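You operate a simulated robot arm through the tools that you are given. There is no shell and no other tool. Be economical: measure what you need, move in short steps, check, and stop when the job is done.

You run a simulated robot arm. Do the job below in one go: nothing can be reset, and whatever is moved stays where it is left.

## Task
Trip the switch case with its red button, then reset it.
Fine: one press; blue breaker off, main switch off and on again, blue breaker on. Where these are worked on the way, their far stop is far enough and under half their travel is too little: blue breaker.

It is judged by the outcome, as a careful person would: the job done as asked, and still so three seconds after it is handed in. It fails if anything else is knocked over, pushed out of place, dropped, spilled or broken.

## Robot
A 7-joint arm with a two-finger parallel gripper, fixed in place. Base frame: the origin is at the foot of the arm, x ahead of it, y to its left, z up; the work surface is at about z = 840. Readings come in mm, degrees, newtons and seconds.
Its first joint turns from -166.0 to 166.0 degrees. Payload 4.4 kg.
The TCP is the grasp point between the finger pads, 23 mm short of the fingertips. In the tool frame z runs along the fingers and y along their closing line. The gripper opens to 94 mm. The fingers are 38 mm wide and 10 mm thick; the gripper's body (54 by 96 mm) begins 39 mm behind the TCP.
Orientation is told as [roll, pitch, yaw] about the base's x, y, z axes, in that order, counted from this pose: with the fingers straight down and closing along the base's y, the tool's x points along the base's -x, its y along +y and its z along -z.

## Interface
- The arm moves only by the tool nudge_tool. Its argument "increments" is a list of rows, each a list of 7 numbers: the shift along the base's x, y, z in units of 50 mm (1.0 is 50 mm), then the turn, a rotation vector about the base's x, y, z in units of 4 degrees (1.0 is 4 degrees), then the gripper command, from -1 (fully open) to 1 (shut), values between in proportion. In form: [[tx, ty, tz, ax, ay, az, claw], ...]. A call has 1 to 8 rows; each row shifts and turns the commanded pose from where the row before left it. A call with a number of a shift or a turn outside -1 to 1 is refused whole. Each row takes 0.2 s and may step no farther than 50 mm and 8.6 degrees from the row before; otherwise, or with a gripper value out of range, the whole call is refused. A pose out of reach is approached as far as the arm can. The call stops where the force on the tool passes 50 N (or 10 N more than at its start, if that is more) or the arm is blocked; 0.2 s more then pass. Each finger travels about 72 mm/s and halts on what it meets, pressing with about 30 N; the grip force reading is that of the motor and also rises with nothing between the fingers. The clock runs only during rows and for 0.2 s after the last one: add rows that do not move to give the fingers time. The reply holds the time, the measured pose of the TCP, the force on the tool along the base axes, the opening and the grip force, in the units named above and with some noise, with the torque about the TCP (base axes, N m) and any sound that the robot's microphone picked up.
- Cameras (640 x 400 px; columns grow to the right, rows downward): "scene" is fixed at [400.6, 649.7, 1685.4]; the picture's right is [-0.82, -0.57, 0.00], its down [-0.34, 0.48, -0.81] and it looks along [0.46, -0.66, -0.59] (base axes); focal length 225 px, centre (320, 200). "wrist" rides on the gripper at [86, 16, -74] in the tool frame; the picture's right is [-0.18, 0.98, 0.00], its down [-0.58, -0.11, -0.81] and it looks along [-0.79, -0.15, 0.59] (tool axes); focal length 243 px, centre (320, 200). There is no depth. A picture from a camera that has moved, and an enlarged one, comes with that camera's place and axes in the base frame and with its lens.
- snapshot(camera): a new picture of that camera. No time passes.
- close_up(camera, box): a new picture of the part [left, top, right, bottom] of that camera's present view, enlarged. No time passes.
- sign_off(): hands the job in; it is judged then, once.

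Go step by step. Nothing tells you positions but the pictures and the camera data: compare them with the known pose of the tool, close in by small moves and look again before you grip or let go. The budget is 120 turns and 68 pictures, counting those below and the enlarged ones. Unless the task says otherwise, let go and move clear before handing in, and close with one line.

The tools are called after "Emit:" as name(argument=value, ...) on one line, values as JSON. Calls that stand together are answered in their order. nudge_tool: Moves the arm, as the interface text tells. Its arguments: {"type":"object","properties":{"increments":{"type":"array"}},"required":["increments"]} The other tools are called the same way: snapshot (camera) takes a picture; close_up (camera, box) takes an enlarged picture of a part of a camera's view; sign_off () hands the job in.

At the start:

```text
t: 0.0
eef_pos: [798.1, 80.1, 1470.2]
tool_rot: [0.0, 0.0, 0.0]
force: [-0.2, 0.5, -0.3]
torque: [0.0, -0.01, 0.02]
grip_width: 94.0
grip_force: 0.0
```

scene: 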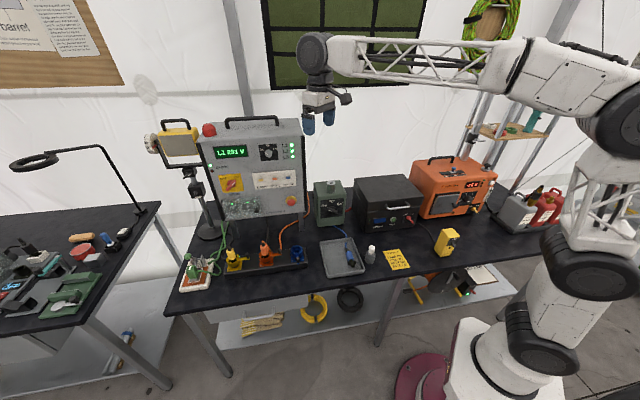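
wrist: 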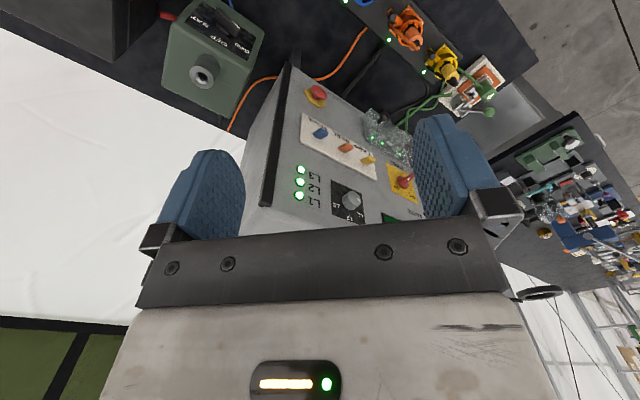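

I see a grey switch case on the bench with a red mushroom button, a blue/orange/yellow breaker row and a red main switch on a yellow plate. I'll enlarge views of it first.

Emit:
close_up(camera="scene", box=[190, 110, 320, 280])

Emit:
close_up(camera="wrist", box=[240, 60, 440, 230])

```text
2.35 times, centred on (255, 195) of scene
camera zoom: at [400.6, 649.7, 1685.4], right [-0.82, -0.57, 0.0], down [-0.34, 0.48, -0.81], along [0.46, -0.66, -0.59], focal length 529 px, centre (473, 212)
```

zoom: 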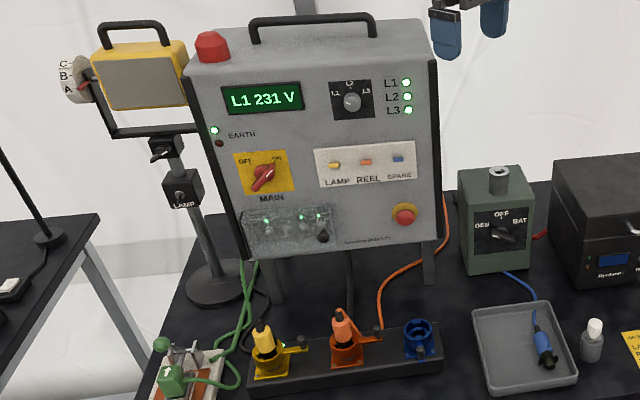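

```text
2.35 times, centred on (340, 145) of wrist
camera zoom: at [712.2, 96.6, 1545.1], right [0.18, 0.98, 0.0], down [0.58, -0.11, 0.81], along [0.79, -0.15, -0.59], focal length 571 px, centre (273, 329)
```

zoom: 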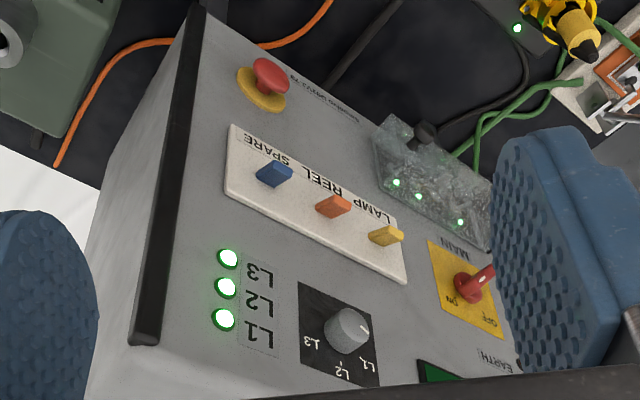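

The panel seems vertical, facing (-x,+y): the red button is near (990,41,1055) and the main switch near (1163,212,1178). I'll back off and turn the tool to face the panel.

Emit:
nudge_tool(increments=[[-0.24, 0.68, 0, -0.4, -0.965, -0.4, 1], [-0.24, 0.68, 0, -0.4, -0.965, -0.4, 1], [-0.24, 0.68, 0, -0.4, -0.965, -0.4, 1], [-0.24, 0.68, 0, -0.4, -0.965, -0.4, 1], [-0.24, 0.68, 0, -0.4, -0.965, -0.4, 1], [-0.24, 0.68, 0, -0.4, -0.965, -0.4, 1], [-0.24, 0.68, 0, -0.4, -0.965, -0.4, 1], [-0.24, 0.68, 0, -0.4, -0.965, -0.4, 1]])

Emit:
nudge_tool(increments=[[0, 0, -0.68, -0.4, -0.965, -0.4, 1], [0, 0, -0.68, -0.4, -0.965, -0.4, 1], [0, 0, -0.68, -0.4, -0.965, -0.4, 1], [0, 0, -0.68, -0.4, -0.965, -0.4, 1], [0, 0, -0.68, -0.4, -0.965, -0.4, 1], [0, 0, -0.68, -0.4, -0.965, -0.4, 1], [0, 0, -0.68, -0.4, -0.965, -0.4, 1]])

Emit:
nudge_tool(increments=[[0, 0, 0, -0.4, -0.965, -0.4, 1], [0, 0, 0, -0.4, -0.965, -0.4, 1], [0, 0, 0, -0.4, -0.965, -0.4, 1], [0, 0, 0, -0.4, -0.965, -0.4, 1], [0, 0, 0, -0.4, -0.965, -0.4, 1], [0, 0, 0, -0.4, -0.965, -0.4, 1], [0, 0, 0, -0.4, -0.965, -0.4, 1]])

Emit:
snapshot(camera="scene")

Emit:
snapshot(camera="wrist")

```text
t: 1.8
eef_pos: [699.8, 350.6, 1469.3]
tool_rot: [-10.3, -32.0, -10.3]
force: [-1.0, -0.5, 0.7]
torque: [0.01, -0.02, -0.02]
grip_width: 0.0
grip_force: 30.1
```

```text
t: 3.4
eef_pos: [702.2, 353.7, 1232.6]
tool_rot: [-16.7, -61.0, -16.9]
force: [0.1, 0.7, -0.5]
torque: [0.02, 0.03, 0.0]
grip_width: 0.3
grip_force: 29.8
```

```text
t: 5.0
eef_pos: [702.2, 352.7, 1231.7]
tool_rot: [127.5, -89.9, -172.5]
force: [0.0, 0.4, 0.2]
torque: [0.01, 0.02, 0.0]
grip_width: 0.0
grip_force: 29.9
```

```text
63 pictures are left
```

scene: 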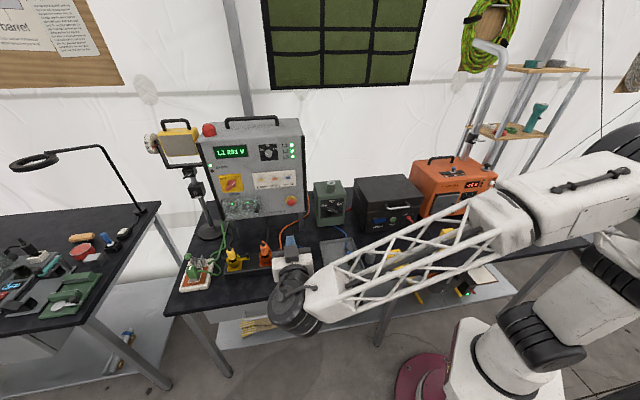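

```text
62 pictures are left
camera wrist: at [661.9, 416.6, 1146.5], right [0.7, 0.69, 0.19], down [-0.65, 0.49, 0.58], along [0.31, -0.52, 0.79], focal length 243 px, centre (320, 200)
```

wrist: 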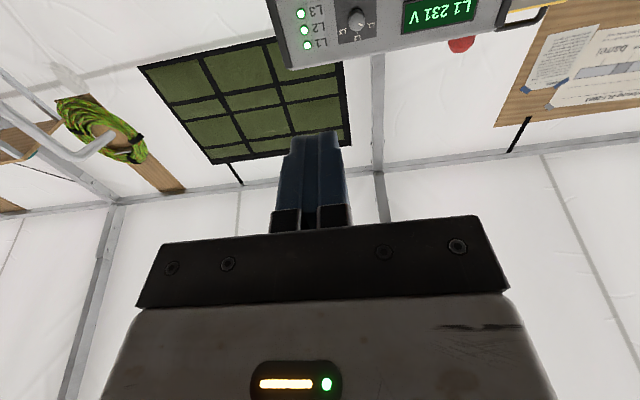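

The tool now faces the panel square on. I'll lower it for a clean view of the switches.

Emit:
nudge_tool(increments=[[0.3, 0.3, -0.9, 0, 0, 0, 1], [0.3, 0.3, -0.9, 0, 0, 0, 1], [0.3, 0.3, -0.9, 0, 0, 0, 1], [0.3, 0.3, -0.9, 0, 0, 0, 1]])

Emit:
snapshot(camera="wrist")

Emit:
close_up(camera="scene", box=[205, 160, 309, 225])

```text
t: 6.0
eef_pos: [762.1, 410.8, 1051.1]
tool_rot: [100.3, -89.9, -145.4]
force: [-0.1, 0.9, -0.4]
torque: [0.03, 0.0, -0.01]
grip_width: 0.0
grip_force: 30.0
```

```text
61 pictures are left
camera wrist: at [721.3, 475.2, 965.3], right [0.7, 0.69, 0.19], down [-0.65, 0.49, 0.58], along [0.31, -0.52, 0.79], focal length 243 px, centre (320, 200)
```

wrist: 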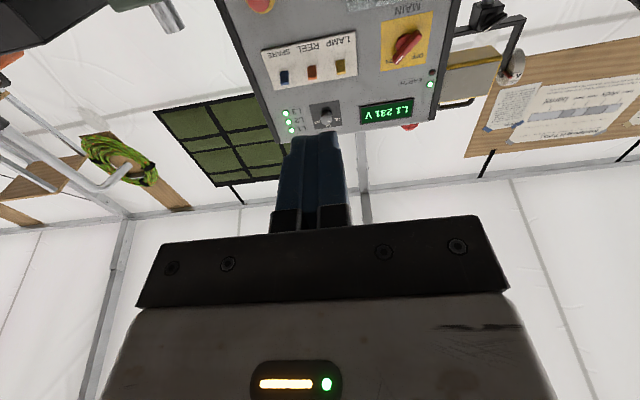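

```text
6.15 times, centred on (257, 192) of scene
camera zoom: at [400.6, 649.7, 1685.4], right [-0.82, -0.57, 0.0], down [-0.34, 0.48, -0.81], along [0.46, -0.66, -0.59], focal length 1383 px, centre (708, 246)
```

zoom: 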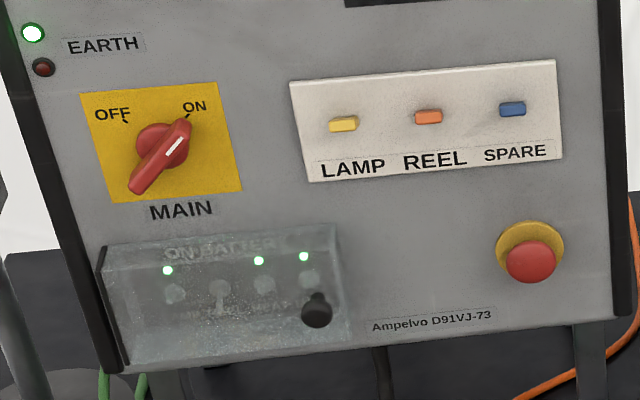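

I see the toggles and the rotary main switch; I want their shapes and depth from the wrist camera.

Emit:
close_up(camera="wrist", box=[220, 0, 460, 150])

```text
2.67 times, centred on (340, 75) of wrist
camera zoom: at [721.3, 475.2, 965.3], right [0.7, 0.69, 0.19], down [-0.65, 0.49, 0.58], along [0.31, -0.52, 0.79], focal length 647 px, centre (267, 533)
```

zoom: 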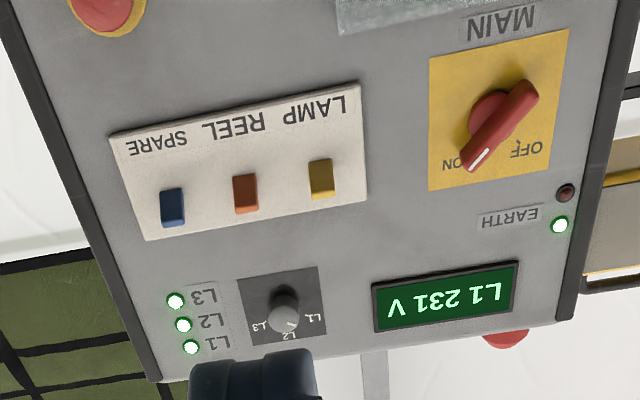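

By triangulation along the panel (u), into it (d) and up (z), the red button face is near u 728, d 647, z 1070. The blue toggle tip is near u 729, d 658, z 1196, and the main knob near u 965, d 668, z 1186. I'll move in front of the button.

Emit:
nudge_tool(increments=[[0.07, -0.88, 0.06, 0, 0, 0, 1], [0.07, -0.88, 0.06, 0, 0, 0, 1], [0.62, -0.75, 0.06, 0, 0, 0, 1], [0.62, -0.75, 0.06, 0, 0, 0, 1], [0.62, -0.75, 0.06, 0, 0, 0, 1], [0.62, -0.75, 0.08, 0, 0, 0, 1], [0.5, -0.9, 0, 0, 0, 0, 1]])

Emit:
snapshot(camera="wrist")

Emit:
snapshot(camera="scene")

```text
refused: row 7 steps farther than a row can; nothing moved
```

```text
58 pictures are left
camera wrist: at [721.3, 475.2, 965.3], right [0.7, 0.69, 0.19], down [-0.65, 0.49, 0.58], along [0.31, -0.52, 0.79], focal length 243 px, centre (320, 200)
```

wrist: 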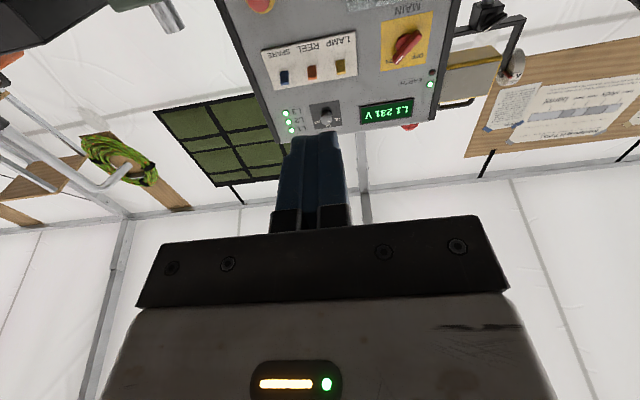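

```text
57 pictures are left
```

scene: 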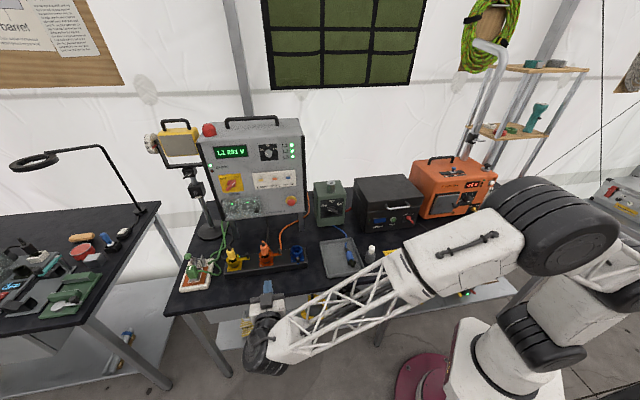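

The last row was too long. I'll do it in shorter rows, stopping short of the button.

Emit:
nudge_tool(increments=[[0.05, -0.88, 0.06, 0, 0, 0, 1], [0.05, -0.88, 0.06, 0, 0, 0, 1], [0.54, -0.75, 0.06, 0, 0, 0, 1], [0.54, -0.75, 0.06, 0, 0, 0, 1], [0.54, -0.75, 0.06, 0, 0, 0, 1], [0.54, -0.75, 0.08, 0, 0, 0, 1], [0.54, -0.75, 0, 0, 0, 0, 1]])

Emit:
snapshot(camera="wrist")

Emit:
snapshot(camera="scene")

```text
t: 7.6
eef_pos: [901.2, 136.7, 1067.4]
tool_rot: [82.9, -90.0, -127.8]
force: [0.4, 0.3, -0.1]
torque: [0.0, 0.0, -0.01]
grip_width: 0.0
grip_force: 30.0
```

```text
56 pictures are left
camera wrist: at [859.9, 200.5, 982.3], right [0.69, 0.69, 0.18], down [-0.65, 0.49, 0.58], along [0.31, -0.52, 0.79], focal length 243 px, centre (320, 200)
```

wrist: 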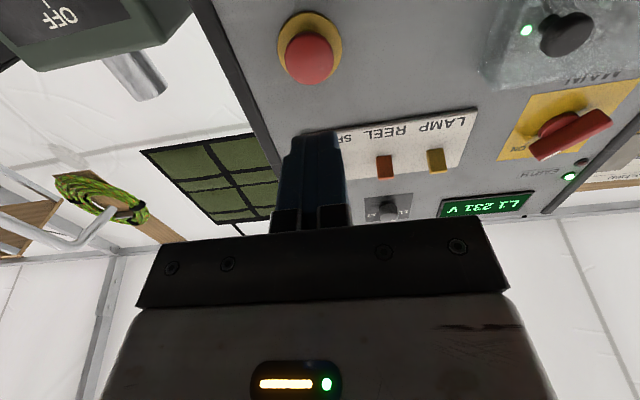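

```text
55 pictures are left
```

scene: 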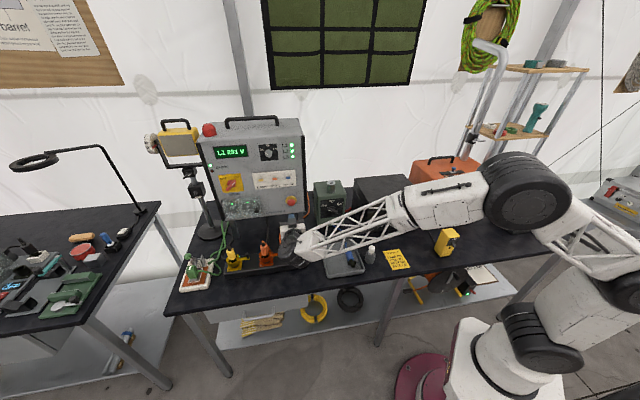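

The refined button face is u≈726, d≈657, z≈1064. I'll go to about 18 mm before contact.

Emit:
nudge_tool(increments=[[0.48, -0.58, -0.03, 0, 0, 0, 1], [0.48, -0.58, -0.03, 0, 0, 0, 1]])

Emit:
close_up(camera="wrist", box=[220, 20, 460, 170])

Emit:
close_up(camera="scene", box=[205, 160, 325, 250])

```text
t: 8.2
eef_pos: [949.6, 77.8, 1065.6]
tool_rot: [140.2, -90.0, 174.6]
force: [0.4, -0.5, -0.3]
torque: [-0.02, 0.02, 0.03]
grip_width: 0.2
grip_force: 29.5
```

```text
2.67 times, centred on (340, 95) of wrist
camera zoom: at [908.9, 142.2, 979.2], right [0.69, 0.69, 0.18], down [-0.65, 0.49, 0.58], along [0.31, -0.52, 0.79], focal length 647 px, centre (267, 480)
```

zoom: 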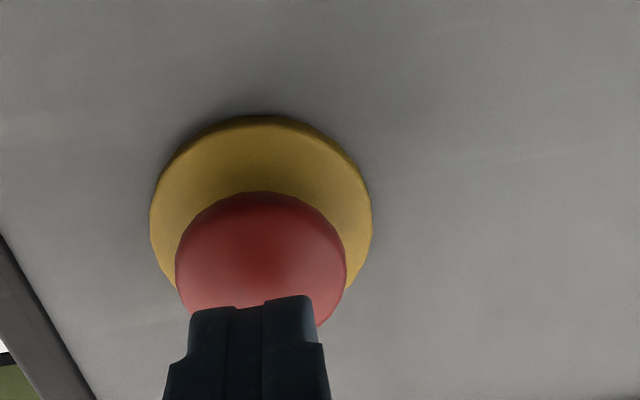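

```text
4.44 times, centred on (265, 205) of scene
camera zoom: at [400.6, 649.7, 1685.4], right [-0.82, -0.57, 0.0], down [-0.34, 0.48, -0.81], along [0.46, -0.66, -0.59], focal length 999 px, centre (564, 178)
```

zoom: 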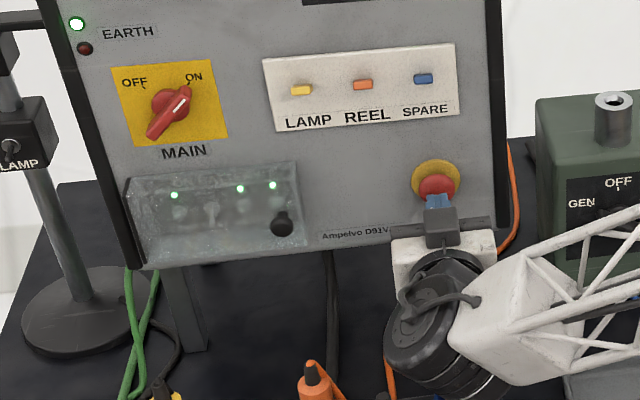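

Aligned. I'll creep in 3 mm steps to press.

Emit:
nudge_tool(increments=[[0.042, -0.042, 0, 0, 0, 0, 1], [0.042, -0.042, 0, 0, 0, 0, 1], [0.042, -0.042, 0, 0, 0, 0, 1], [0.042, -0.042, 0, 0, 0, 0, 1], [0.042, -0.042, 0, 0, 0, 0, 1], [0.042, -0.042, 0, 0, 0, 0, 1]])

Emit:
close_up(camera="scene", box=[205, 110, 325, 230])

```text
t: 9.6
eef_pos: [962.9, 66.3, 1067.6]
tool_rot: [-39.5, -89.9, -5.4]
force: [0.4, 2.5, -0.1]
torque: [0.01, -0.04, 0.04]
grip_width: 0.0
grip_force: 29.7
```

```text
3.33 times, centred on (265, 170) of scene
camera zoom: at [400.6, 649.7, 1685.4], right [-0.82, -0.57, 0.0], down [-0.34, 0.48, -0.81], along [0.46, -0.66, -0.59], focal length 749 px, centre (503, 300)
```

zoom: 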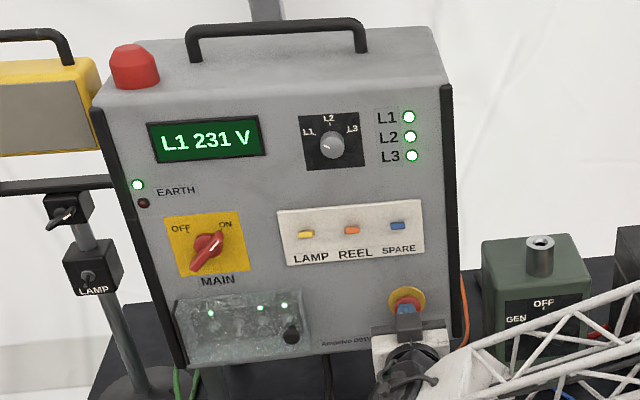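

Contact is just beginning; I'll continue inward.

Emit:
nudge_tool(increments=[[0.042, -0.042, 0, 0, 0, 0, 1], [0.042, -0.042, 0, 0, 0, 0, 1], [0.042, -0.042, 0, 0, 0, 0, 1], [0.042, -0.042, 0, 0, 0, 0, 1]])

Emit:
close_up(camera="scene", box=[205, 110, 325, 230])

```text
t: 10.6
eef_pos: [970.6, 58.0, 1065.9]
tool_rot: [-112.6, -90.0, 67.6]
force: [-38.1, 21.9, 4.4]
torque: [0.02, -0.02, -0.31]
grip_width: 0.2
grip_force: 30.2
heard: click
```

```text
3.33 times, centred on (265, 170) of scene
camera zoom: at [400.6, 649.7, 1685.4], right [-0.82, -0.57, 0.0], down [-0.34, 0.48, -0.81], along [0.46, -0.66, -0.59], focal length 749 px, centre (503, 300)
```

zoom: 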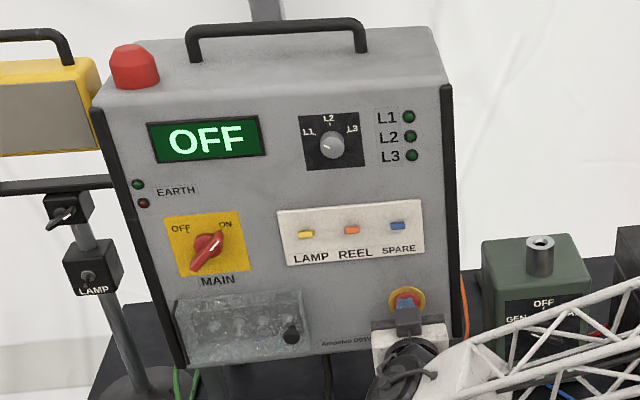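

The click came and the panel went OFF: tripped. I'll retract straight out and then rise to look at the blue toggle.

Emit:
nudge_tool(increments=[[-0.3, 0.3, 0, 0, 0, 0, 1], [-0.7, 0.7, 0, 0, 0, 0, 1], [-0.3, 0.3, 0.5, 0, 0, 0, 1], [0, 0, 0.9, 0, 0, 0, 1]])

Emit:
close_up(camera="wrist", box=[220, 0, 460, 150])

Emit:
close_up(camera="scene", box=[205, 150, 325, 230])

```text
t: 11.6
eef_pos: [904.4, 122.6, 1137.2]
tool_rot: [-63.6, -89.9, 18.7]
force: [0.5, 0.1, -1.2]
torque: [-0.03, -0.06, 0.02]
grip_width: 0.0
grip_force: 29.9
```

```text
2.67 times, centred on (340, 75) of wrist
camera zoom: at [863.9, 187.3, 1051.9], right [0.7, 0.69, 0.18], down [-0.65, 0.49, 0.58], along [0.31, -0.52, 0.79], focal length 647 px, centre (267, 533)
```

zoom: 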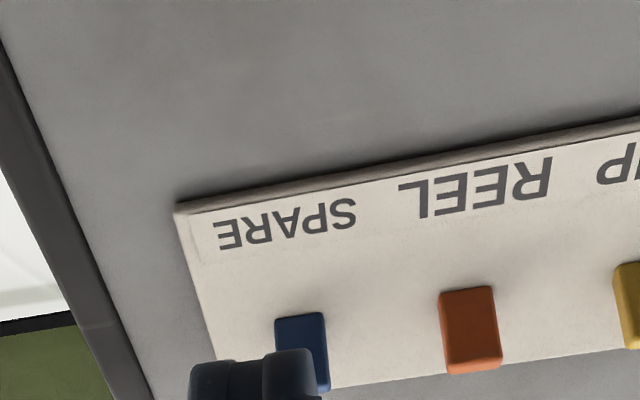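

```text
5.00 times, centred on (265, 190) of scene
camera zoom: at [400.6, 649.7, 1685.4], right [-0.82, -0.57, 0.0], down [-0.34, 0.48, -0.81], along [0.46, -0.66, -0.59], focal length 1124 px, centre (595, 250)
```

zoom: 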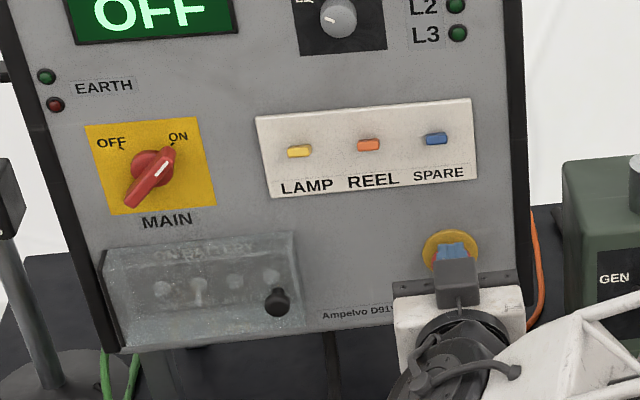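

The blue toggle leans up (ON), its tip near u 730, d 652, z 1205. I'll come in above it and check before pushing down.

Emit:
nudge_tool(increments=[[0, 0, 0.7, 0, 0, 0, 1], [0, 0, 0.7, 0, 0, 0, 1], [0, 0, 0.68, 0, 0, 0, 1], [0.54, -0.48, 0, 0, 0, 0, 1], [0.54, -0.48, 0, 0, 0, 0, 1]])

Emit:
close_up(camera="wrist", box=[220, 0, 460, 150])

Emit:
close_up(camera="scene", box=[205, 150, 325, 230])

```text
t: 12.8
eef_pos: [959.6, 74.3, 1242.8]
tool_rot: [112.3, -90.0, -157.5]
force: [0.0, -0.9, 0.2]
torque: [0.04, 0.01, 0.01]
grip_width: 0.1
grip_force: 30.0
```

```text
2.67 times, centred on (340, 75) of wrist
camera zoom: at [919.0, 139.6, 1157.1], right [0.7, 0.69, 0.18], down [-0.65, 0.49, 0.58], along [0.31, -0.52, 0.79], focal length 647 px, centre (267, 533)
```

zoom: 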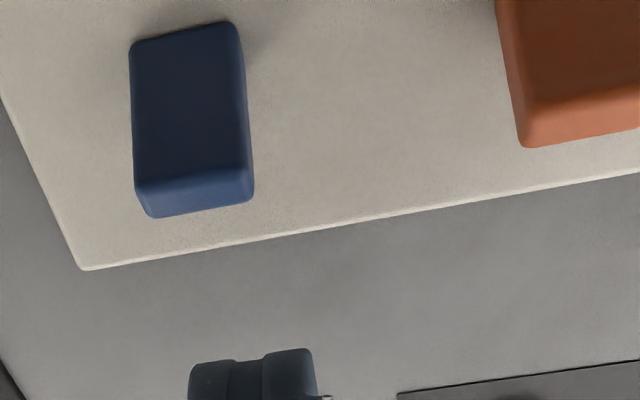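

```text
5.00 times, centred on (265, 190) of scene
camera zoom: at [400.6, 649.7, 1685.4], right [-0.82, -0.57, 0.0], down [-0.34, 0.48, -0.81], along [0.46, -0.66, -0.59], focal length 1124 px, centre (595, 250)
```

zoom: 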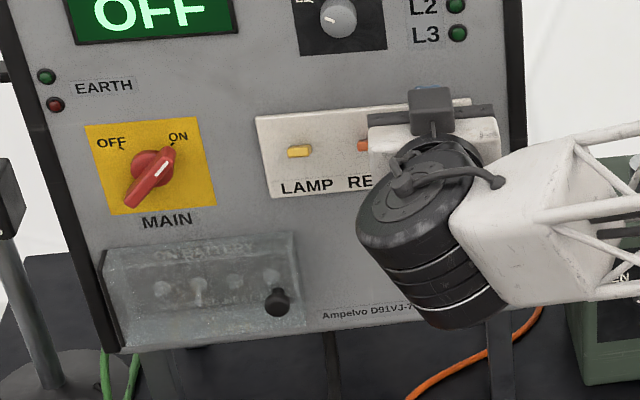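

Tool is above the toggle. I'll shift slightly, go 12 mm in, then press down in small steps.

Emit:
nudge_tool(increments=[[0.113, -0.226, 0, 0, 0, 0, 1], [0, 0, -0.12, 0, 0, 0, 1], [0, 0, -0.12, 0, 0, 0, 1], [0, 0, -0.12, 0, 0, 0, 1], [0, 0, -0.12, 0, 0, 0, 1], [0, 0, -0.12, 0, 0, 0, 1], [0, 0, -0.12, 0, 0, 0, 1]])

Emit:
close_up(camera="wrist", box=[220, 0, 460, 150])

```text
t: 14.4
eef_pos: [966.1, 62.3, 1208.1]
tool_rot: [130.3, -89.7, -175.4]
force: [-1.2, 0.0, 17.3]
torque: [-0.33, -0.25, -0.05]
grip_width: 0.0
grip_force: 30.0
```

```text
2.67 times, centred on (340, 75) of wrist
camera zoom: at [925.7, 128.4, 1123.3], right [0.69, 0.69, 0.19], down [-0.65, 0.49, 0.58], along [0.31, -0.52, 0.79], focal length 647 px, centre (267, 533)
```

zoom: 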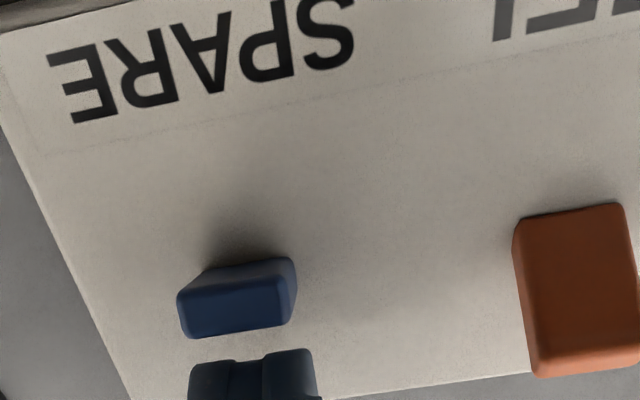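

The toggle is swinging down; I'll continue.

Emit:
nudge_tool(increments=[[0, 0, -0.1, 0, 0, 0, 1], [0, 0, -0.1, 0, 0, 0, 1], [0, 0, -0.1, 0, 0, 0, 1], [0, 0, -0.1, 0, 0, 0, 1]])

Emit:
close_up(camera="wrist", box=[220, 0, 460, 150])

```text
t: 14.9
eef_pos: [965.2, 63.6, 1208.9]
tool_rot: [133.9, -89.4, -178.9]
force: [-1.4, 0.6, 1.9]
torque: [-0.01, -0.04, -0.04]
grip_width: 0.1
grip_force: 29.6
stopped in row 2: the force on the tool passed its limit at 55 N (the readings are from after the stop); the commanded pose is now the measured one
```

```text
2.67 times, centred on (340, 75) of wrist
camera zoom: at [926.2, 128.5, 1123.0], right [0.69, 0.69, 0.19], down [-0.65, 0.49, 0.57], along [0.3, -0.52, 0.8], focal length 647 px, centre (267, 533)
```

zoom: 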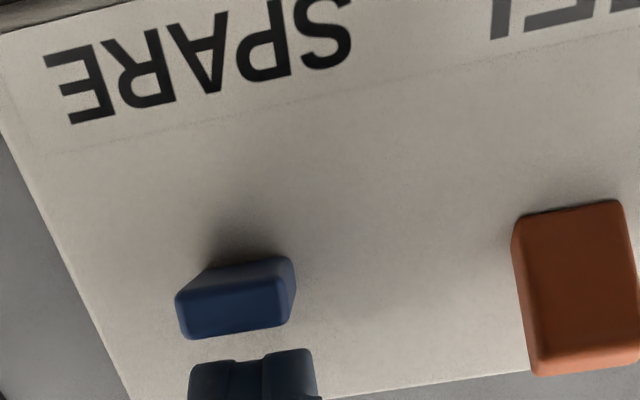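

It hit a firm stop. I'll lift slightly, back out and check where the toggle rests.

Emit:
nudge_tool(increments=[[0, 0, 0.1, 0, 0, 0, 1], [-0.5, 0.5, 0, 0, 0, 0, 1], [-0.55, 0.55, 0, 0, 0, 0, 1], [0, 0, -0.7, 0, 0, 0, 1], [0, 0, -0.7, 0, 0, 0, 1]])

Emit:
close_up(camera="wrist", box=[220, 0, 460, 150])

Emit:
close_up(camera="scene", box=[205, 150, 325, 230])

```text
t: 16.1
eef_pos: [916.5, 117.2, 1141.9]
tool_rot: [131.7, -89.4, -176.6]
force: [-0.1, -0.2, 1.0]
torque: [0.05, 0.05, -0.03]
grip_width: 0.0
grip_force: 29.6
```

```text
2.67 times, centred on (340, 75) of wrist
camera zoom: at [875.9, 181.9, 1055.1], right [0.69, 0.69, 0.19], down [-0.65, 0.49, 0.57], along [0.3, -0.52, 0.8], focal length 647 px, centre (267, 533)
```

zoom: 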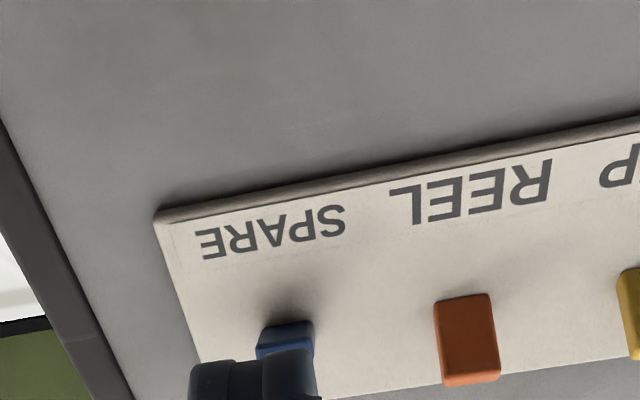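

```text
5.00 times, centred on (265, 190) of scene
camera zoom: at [400.6, 649.7, 1685.4], right [-0.82, -0.57, 0.0], down [-0.34, 0.48, -0.81], along [0.46, -0.66, -0.59], focal length 1124 px, centre (595, 250)
```

zoom: 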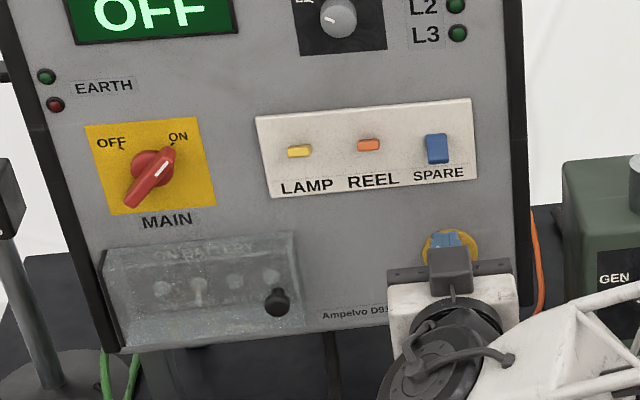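

The blue breaker is clearly down (OFF). The main knob's bar can be pushed by its upper end, clear of the cover below, so I'll move sideways to look at it.

Emit:
nudge_tool(increments=[[0.6, 0.6, 0, 0, 0, 0, 1], [0.6, 0.6, 0, 0, 0, 0, 1], [0.6, 0.6, 0, 0, 0, 0, 1], [0.4, 0.4, 0, 0, 0, 0, 1]])

Emit:
snapshot(camera="wrist")

Emit:
close_up(camera="scene", box=[195, 150, 285, 220])

```text
t: 17.1
eef_pos: [1025.4, 226.0, 1144.5]
tool_rot: [138.3, -89.5, 176.7]
force: [0.1, -0.6, -0.3]
torque: [0.02, 0.03, 0.04]
grip_width: 0.1
grip_force: 30.0
```

```text
42 pictures are left
camera wrist: at [986.0, 291.4, 1058.0], right [0.69, 0.69, 0.19], down [-0.65, 0.49, 0.57], along [0.31, -0.52, 0.8], focal length 243 px, centre (320, 200)
```

wrist: 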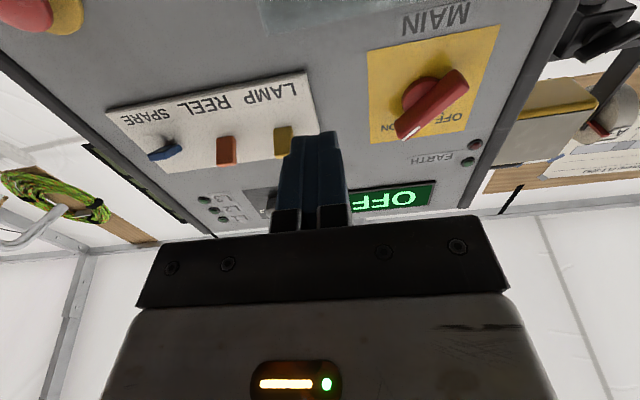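

```text
5.71 times, centred on (240, 185) of scene
camera zoom: at [400.6, 649.7, 1685.4], right [-0.82, -0.57, 0.0], down [-0.34, 0.48, -0.81], along [0.46, -0.66, -0.59], focal length 1284 px, centre (777, 286)
```

zoom: 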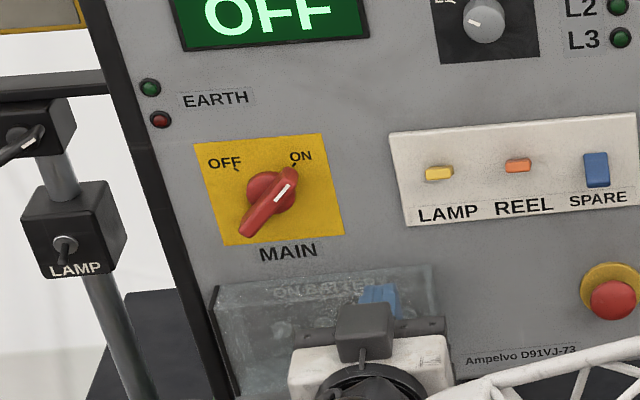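

Bar ends are at about (949,664,1206) and (985,659,1162) in u,d,z, with the panel face at d≈681. I'll position the closed fingers to the right of the upper end.

Emit:
nudge_tool(increments=[[0.48, -0.014, 0.68, 0, 0, 0, 1], [0.48, -0.014, 0.68, 0, 0, 0, 1], [0.3, -0.3, 0, 0, 0, 0, 1], [0.32, -0.32, 0, 0, 0, 0, 1]])

Emit:
close_up(camera="wrist", box=[220, 0, 460, 150])

Emit:
close_up(camera="scene", box=[195, 150, 285, 220])

```text
t: 18.1
eef_pos: [1102.0, 192.5, 1213.2]
tool_rot: [135.2, -89.4, 179.7]
force: [0.0, 0.3, 0.8]
torque: [0.02, 0.02, -0.01]
grip_width: 0.1
grip_force: 29.9
```

```text
2.67 times, centred on (340, 75) of wrist
camera zoom: at [1062.6, 256.9, 1127.0], right [0.69, 0.69, 0.19], down [-0.65, 0.49, 0.58], along [0.31, -0.52, 0.8], focal length 647 px, centre (267, 533)
```

zoom: 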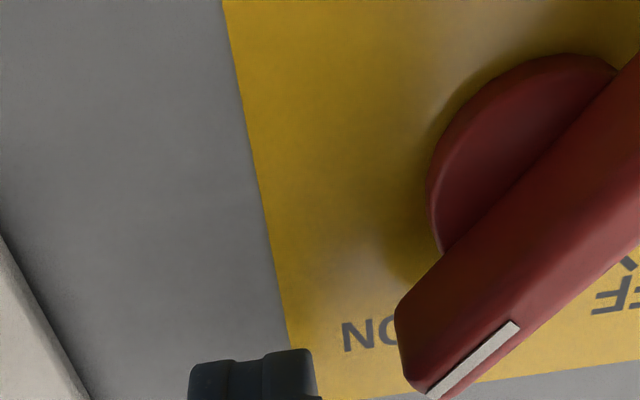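

```text
5.71 times, centred on (240, 185) of scene
camera zoom: at [400.6, 649.7, 1685.4], right [-0.82, -0.57, 0.0], down [-0.34, 0.48, -0.81], along [0.46, -0.66, -0.59], focal length 1284 px, centre (777, 286)
```

zoom: 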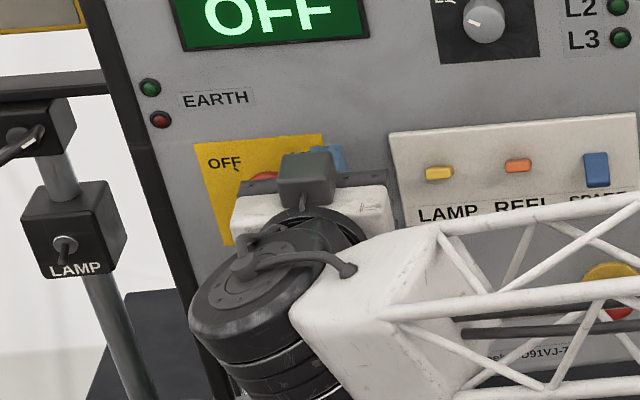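

Height and depth fit. I'll push toward +u (towards OFF) in 6 mm steps.

Emit:
nudge_tool(increments=[[0.085, 0.085, -0.06, 0, 0, 0, 1], [0.085, 0.085, 0, 0, 0, 0, 1], [0.085, 0.085, 0, 0, 0, 0, 1], [0.085, 0.085, 0, 0, 0, 0, 1], [0.085, 0.085, 0, 0, 0, 0, 1], [0.085, 0.085, 0, 0, 0, 0, 1], [0.085, 0.085, 0, 0, 0, 0, 1]])

Emit:
close_up(camera="wrist", box=[220, 0, 460, 150])

```text
t: 19.7
eef_pos: [1131.5, 220.3, 1210.7]
tool_rot: [133.4, -89.5, -178.7]
force: [-13.6, -5.4, 4.7]
torque: [-0.09, 0.18, -0.08]
grip_width: 0.0
grip_force: 29.9
stopped in row 7: the force on the tool passed its limit at 75 N (the readings are from after the stop); the commanded pose is now the measured one
```

```text
2.67 times, centred on (340, 75) of wrist
camera zoom: at [1091.4, 284.9, 1124.7], right [0.7, 0.69, 0.19], down [-0.65, 0.5, 0.57], along [0.3, -0.53, 0.8], focal length 647 px, centre (267, 533)
```

zoom: 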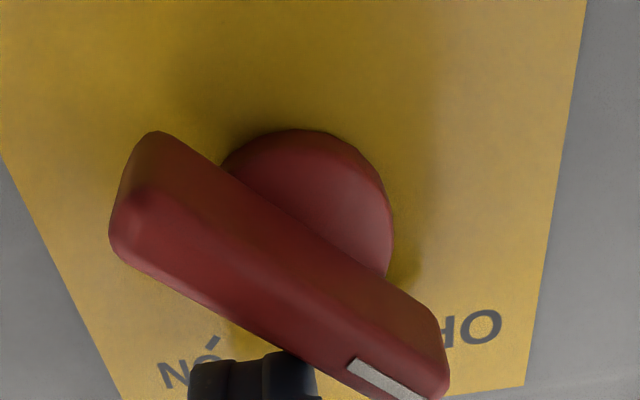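

The bar now points to OFF and hit its stop. I'll ease off, back out and confirm.

Emit:
nudge_tool(increments=[[-0.1, -0.1, 0, 0, 0, 0, 1], [-0.5, 0.5, 0, 0, 0, 0, 1], [-0.5, 0.5, 0.3, 0, 0, 0, 1], [0, 0, 0.9, 0, 0, 0, 1], [0, 0, 0.9, 0, 0, 0, 1]])

Emit:
close_up(camera="scene", box=[195, 120, 309, 220])

```text
t: 20.9
eef_pos: [1075.8, 266.6, 1312.0]
tool_rot: [142.9, -89.6, 172.0]
force: [0.2, 0.2, -0.5]
torque: [-0.03, -0.04, -0.03]
grip_width: 0.1
grip_force: 30.6
```

```text
4.00 times, centred on (252, 170) of scene
camera zoom: at [400.6, 649.7, 1685.4], right [-0.82, -0.57, 0.0], down [-0.34, 0.48, -0.81], along [0.46, -0.66, -0.59], focal length 899 px, centre (592, 320)
```

zoom: 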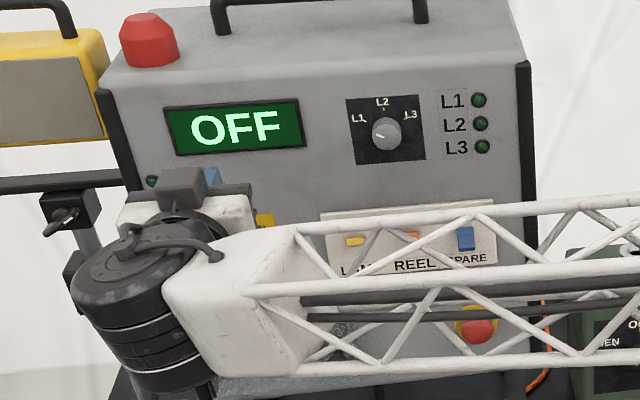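

The arm hides the knob here. I'll move to the left side of the knob at standoff, where the wrist camera should show it.

Emit:
nudge_tool(increments=[[0.5, 0.5, -0.6, 0, 0, 0, 1], [0.48, 0.48, -0.6, 0, 0, 0, 1], [0, 0, -0.84, 0, 0, 0, 1]])

Emit:
snapshot(camera="wrist")

Emit:
snapshot(camera="scene")

```text
t: 21.7
eef_pos: [1127.0, 313.1, 1213.0]
tool_rot: [130.4, -89.5, -175.8]
force: [0.1, 0.0, -0.4]
torque: [0.04, 0.03, 0.02]
grip_width: 0.0
grip_force: 30.0
```

```text
36 pictures are left
camera wrist: at [1086.9, 378.7, 1126.6], right [0.7, 0.69, 0.19], down [-0.65, 0.5, 0.57], along [0.3, -0.53, 0.8], focal length 243 px, centre (320, 200)
```

wrist: 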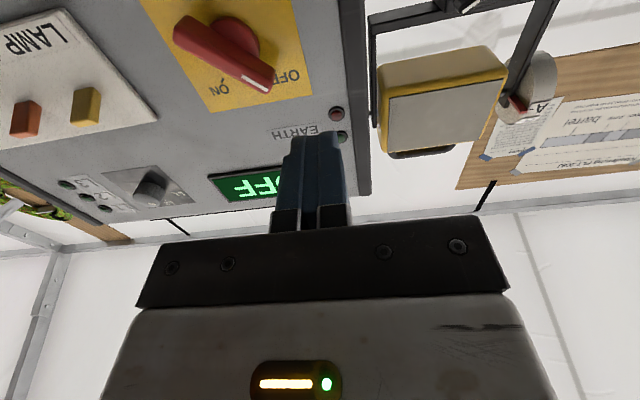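

```text
35 pictures are left
```

scene: 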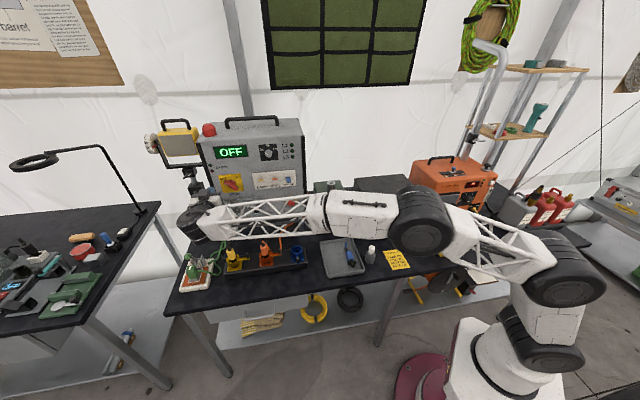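

The knob is fully at OFF (bar at 46° toward OFF). Now I'll go in on its left side.

Emit:
nudge_tool(increments=[[0.45, -0.45, -0.06, 0, 0, 0, 1], [0.3, -0.3, 0, 0, 0, 0, 1], [0.2, -0.2, 0, 0, 0, 0, 1]])

Emit:
close_up(camera="wrist", box=[180, 0, 420, 150])

```text
t: 22.5
eef_pos: [1172.0, 267.0, 1209.9]
tool_rot: [135.7, -89.4, 179.1]
force: [-0.6, 0.0, -0.4]
torque: [0.02, 0.02, 0.01]
grip_width: 0.0
grip_force: 30.0
```

```text
2.67 times, centred on (300, 75) of wrist
camera zoom: at [1133.5, 330.7, 1123.2], right [0.7, 0.69, 0.19], down [-0.65, 0.5, 0.57], along [0.3, -0.52, 0.8], focal length 647 px, centre (373, 533)
```

zoom: 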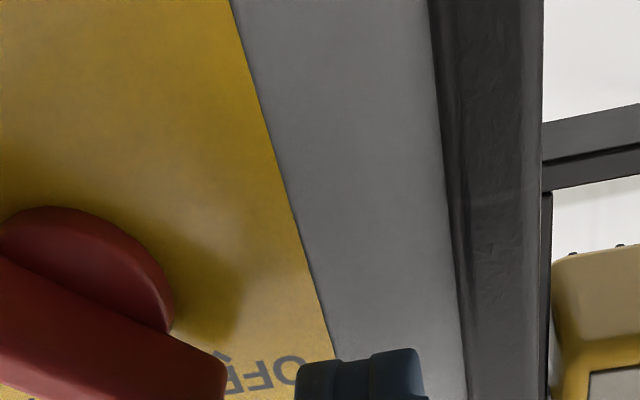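

Aligned beside the bar end. I'll push toward -u (ON), with finer steps at the end.

Emit:
nudge_tool(increments=[[0.055, -0.055, 0, 0, 0, 0, 1], [-0.1, -0.1, 0, 0, 0, 0, 1], [-0.1, -0.1, 0, 0, 0, 0, 1], [-0.1, -0.1, 0, 0, 0, 0, 1], [-0.085, -0.085, 0, 0, 0, 0, 1], [-0.07, -0.07, 0, 0, 0, 0, 1], [-0.057, -0.057, 0, 0, 0, 0, 1], [-0.057, -0.057, 0, 0, 0, 0, 1]])

Emit:
snapshot(camera="wrist")

Emit:
snapshot(camera="scene")

```text
t: 24.3
eef_pos: [1146.5, 235.5, 1212.2]
tool_rot: [132.2, -89.3, -177.5]
force: [12.1, 6.8, 15.6]
torque: [-0.17, -0.35, 0.27]
grip_width: 0.0
grip_force: 30.1
```

```text
33 pictures are left
camera wrist: at [1107.2, 300.4, 1125.5], right [0.7, 0.69, 0.19], down [-0.65, 0.5, 0.57], along [0.3, -0.52, 0.8], focal length 243 px, centre (320, 200)
```

wrist: 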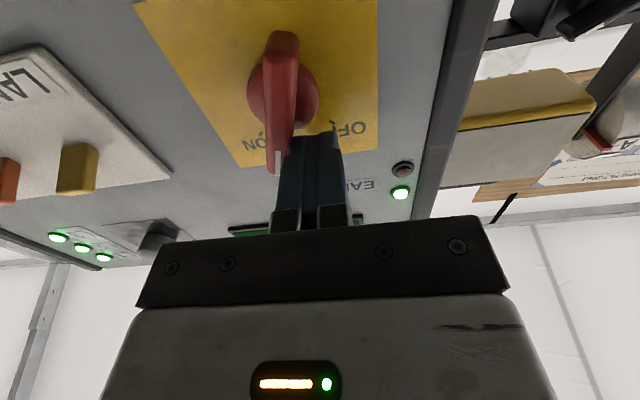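

```text
32 pictures are left
```

scene: 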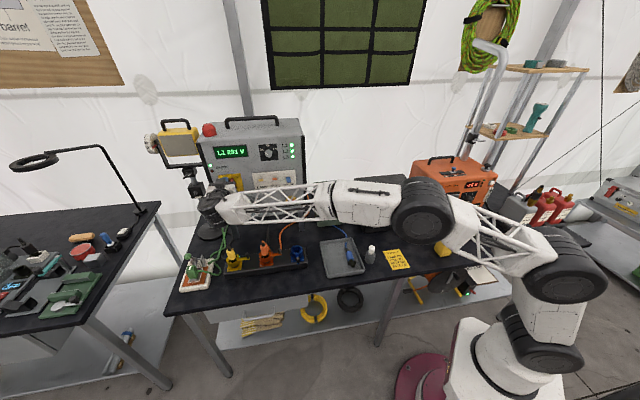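

Power is back, but the bar isn't at its stop yet. I'll continue in small steps.

Emit:
nudge_tool(increments=[[-0.05, -0.05, 0, 0, 0, 0, 1], [-0.05, -0.05, 0, 0, 0, 0, 1], [-0.05, -0.05, 0, 0, 0, 0, 1], [-0.05, -0.05, 0, 0, 0, 0, 1], [-0.05, -0.05, 0, 0, 0, 0, 1], [-0.05, -0.05, 0, 0, 0, 0, 1]])

Emit:
snapshot(camera="wrist")

```text
t: 24.9
eef_pos: [1144.1, 233.6, 1212.3]
tool_rot: [131.8, -89.3, -176.9]
force: [18.1, 6.4, 4.0]
torque: [0.11, -0.31, 0.22]
grip_width: 0.0
grip_force: 29.8
stopped in row 2: the force on the tool passed its limit at 64 N (the readings are from after the stop); the commanded pose is now the measured one
```

```text
31 pictures are left
camera wrist: at [1104.0, 297.5, 1126.1], right [0.69, 0.69, 0.19], down [-0.65, 0.49, 0.57], along [0.3, -0.52, 0.8], focal length 243 px, centre (320, 200)
```

wrist: 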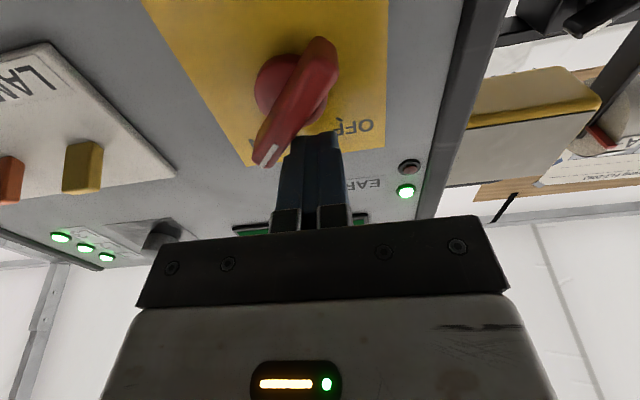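

The main switch snapped to ON. I'll retract and travel to below the blue toggle at standoff.

Emit:
nudge_tool(increments=[[0.07, 0.07, 0, 0, 0, 0, 1], [-0.5, 0.5, 0, 0, 0, 0, 1], [-0.6, 0.6, 0, 0, 0, 0, 1]])

Emit:
nudge_tool(increments=[[-0.6, -0.6, -0.28, 0, 0, 0, 1], [-0.6, -0.6, -0.28, 0, 0, 0, 1], [-0.6, -0.6, -0.28, 0, 0, 0, 1], [-0.6, -0.6, -0.28, 0, 0, 0, 1], [-0.6, -0.6, -0.28, 0, 0, 0, 1], [-0.54, -0.54, -0.28, 0, 0, 0, 1]])

Emit:
snapshot(camera="wrist")

Emit:
close_up(camera="scene", box=[195, 120, 315, 220])

```text
t: 25.7
eef_pos: [1091.4, 290.6, 1210.4]
tool_rot: [133.9, -89.3, -179.2]
force: [0.2, 0.4, -0.7]
torque: [-0.02, -0.02, -0.05]
grip_width: 0.1
grip_force: 30.6
```

```text
t: 27.1
eef_pos: [914.6, 113.0, 1129.5]
tool_rot: [133.0, -89.2, -178.1]
force: [0.4, 0.2, 0.5]
torque: [-0.01, 0.05, -0.02]
grip_width: 0.0
grip_force: 30.3
```

```text
30 pictures are left
camera wrist: at [874.6, 177.0, 1042.9], right [0.69, 0.69, 0.19], down [-0.65, 0.49, 0.57], along [0.3, -0.52, 0.8], focal length 243 px, centre (320, 200)
```

wrist: 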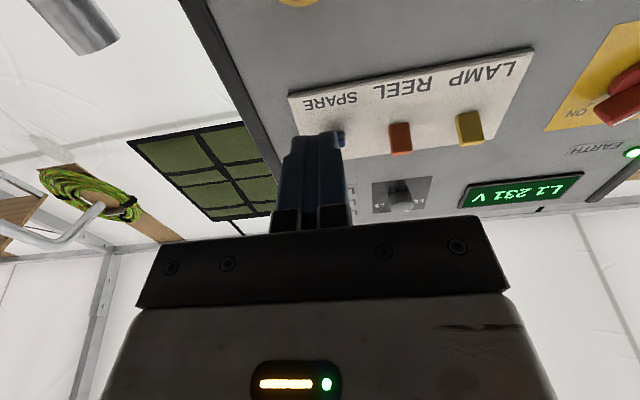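

```text
4.00 times, centred on (255, 170) of scene
camera zoom: at [400.6, 649.7, 1685.4], right [-0.82, -0.57, 0.0], down [-0.34, 0.48, -0.81], along [0.46, -0.66, -0.59], focal length 899 px, centre (580, 320)
```

zoom: 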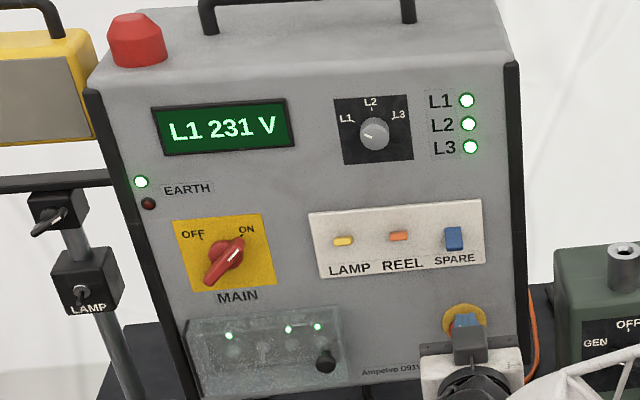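

The main is ON with power back and the blue breaker still down. I'll go in below the toggle and push up.

Emit:
nudge_tool(increments=[[0.52, -0.49, 0, 0, 0, 0, 1], [0.51, -0.49, 0, 0, 0, 0, 1]])

Emit:
close_up(camera="wrist", box=[220, 0, 460, 150])

Emit:
close_up(camera="scene", box=[255, 150, 325, 220])

```text
t: 27.7
eef_pos: [964.5, 63.6, 1128.3]
tool_rot: [133.5, -89.2, -178.5]
force: [0.0, 0.6, 0.4]
torque: [-0.03, -0.01, 0.01]
grip_width: 0.0
grip_force: 29.8
```

```text
2.67 times, centred on (340, 75) of wrist
camera zoom: at [925.9, 129.0, 1041.8], right [0.69, 0.69, 0.19], down [-0.65, 0.49, 0.57], along [0.3, -0.52, 0.8], focal length 647 px, centre (267, 533)
```

zoom: 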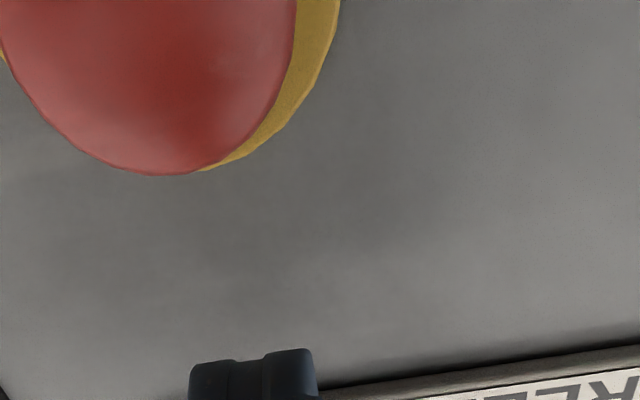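

```text
5.71 times, centred on (290, 185) of scene
camera zoom: at [400.6, 649.7, 1685.4], right [-0.82, -0.57, 0.0], down [-0.34, 0.48, -0.81], along [0.46, -0.66, -0.59], focal length 1284 px, centre (491, 286)
```

zoom: 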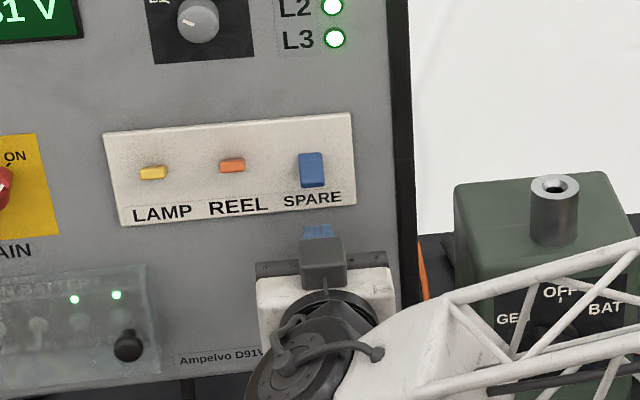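

The finger is lined up beneath the toggle. I'll push up.

Emit:
nudge_tool(increments=[[0, 0, 0.12, 0, 0, 0, 1], [0, 0, 0.12, 0, 0, 0, 1], [0, 0, 0.12, 0, 0, 0, 1], [0, 0, 0.1, 0, 0, 0, 1], [0, 0, 0.1, 0, 0, 0, 1], [0, 0, 0.08, 0, 0, 0, 1], [0, 0, 0.08, 0, 0, 0, 1], [0, 0, 0.08, 0, 0, 0, 1]])

Emit:
close_up(camera="scene", box=[255, 150, 325, 220])

```text
t: 29.5
eef_pos: [966.1, 64.4, 1167.6]
tool_rot: [132.0, -89.2, -177.2]
force: [-0.8, -1.4, 0.3]
torque: [0.01, -0.01, -0.01]
grip_width: 0.1
grip_force: 30.0
```

```text
5.71 times, centred on (290, 185) of scene
camera zoom: at [400.6, 649.7, 1685.4], right [-0.82, -0.57, 0.0], down [-0.34, 0.48, -0.81], along [0.46, -0.66, -0.59], focal length 1284 px, centre (491, 286)
```

zoom: 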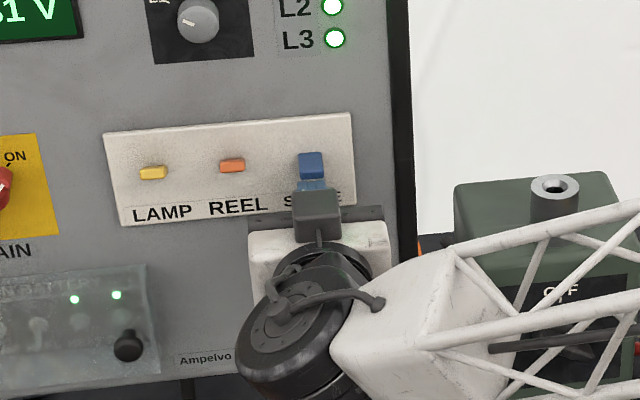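

Not flipped yet as far as I can see; I'll continue up.

Emit:
nudge_tool(increments=[[0, 0, 0.08, 0, 0, 0, 1], [0, 0, 0.08, 0, 0, 0, 1], [0, 0, 0.08, 0, 0, 0, 1], [0, 0, 0.08, 0, 0, 0, 1], [0, 0, 0.08, 0, 0, 0, 1]])

Emit:
close_up(camera="scene", box=[255, 150, 325, 220])

```text
t: 30.5
eef_pos: [965.0, 65.9, 1175.0]
tool_rot: [139.7, -89.8, 175.2]
force: [-2.2, 1.4, -4.3]
torque: [0.01, 0.04, -0.01]
grip_width: 0.0
grip_force: 29.6
stopped in row 5: the force on the tool passed its limit at 56 N (the readings are from after the stop); the commanded pose is now the measured one
```

```text
5.71 times, centred on (290, 185) of scene
camera zoom: at [400.6, 649.7, 1685.4], right [-0.82, -0.57, 0.0], down [-0.34, 0.48, -0.81], along [0.46, -0.66, -0.59], focal length 1284 px, centre (491, 286)
```

zoom: 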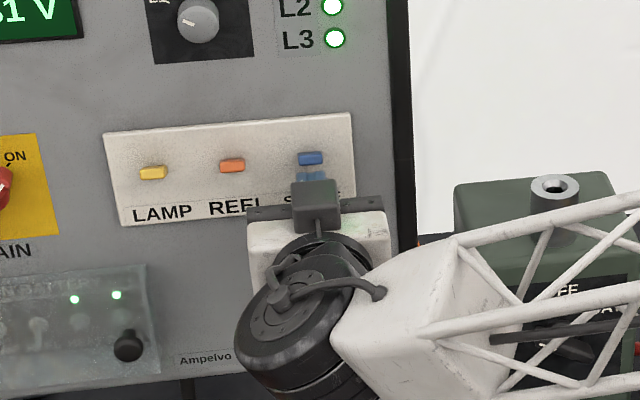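

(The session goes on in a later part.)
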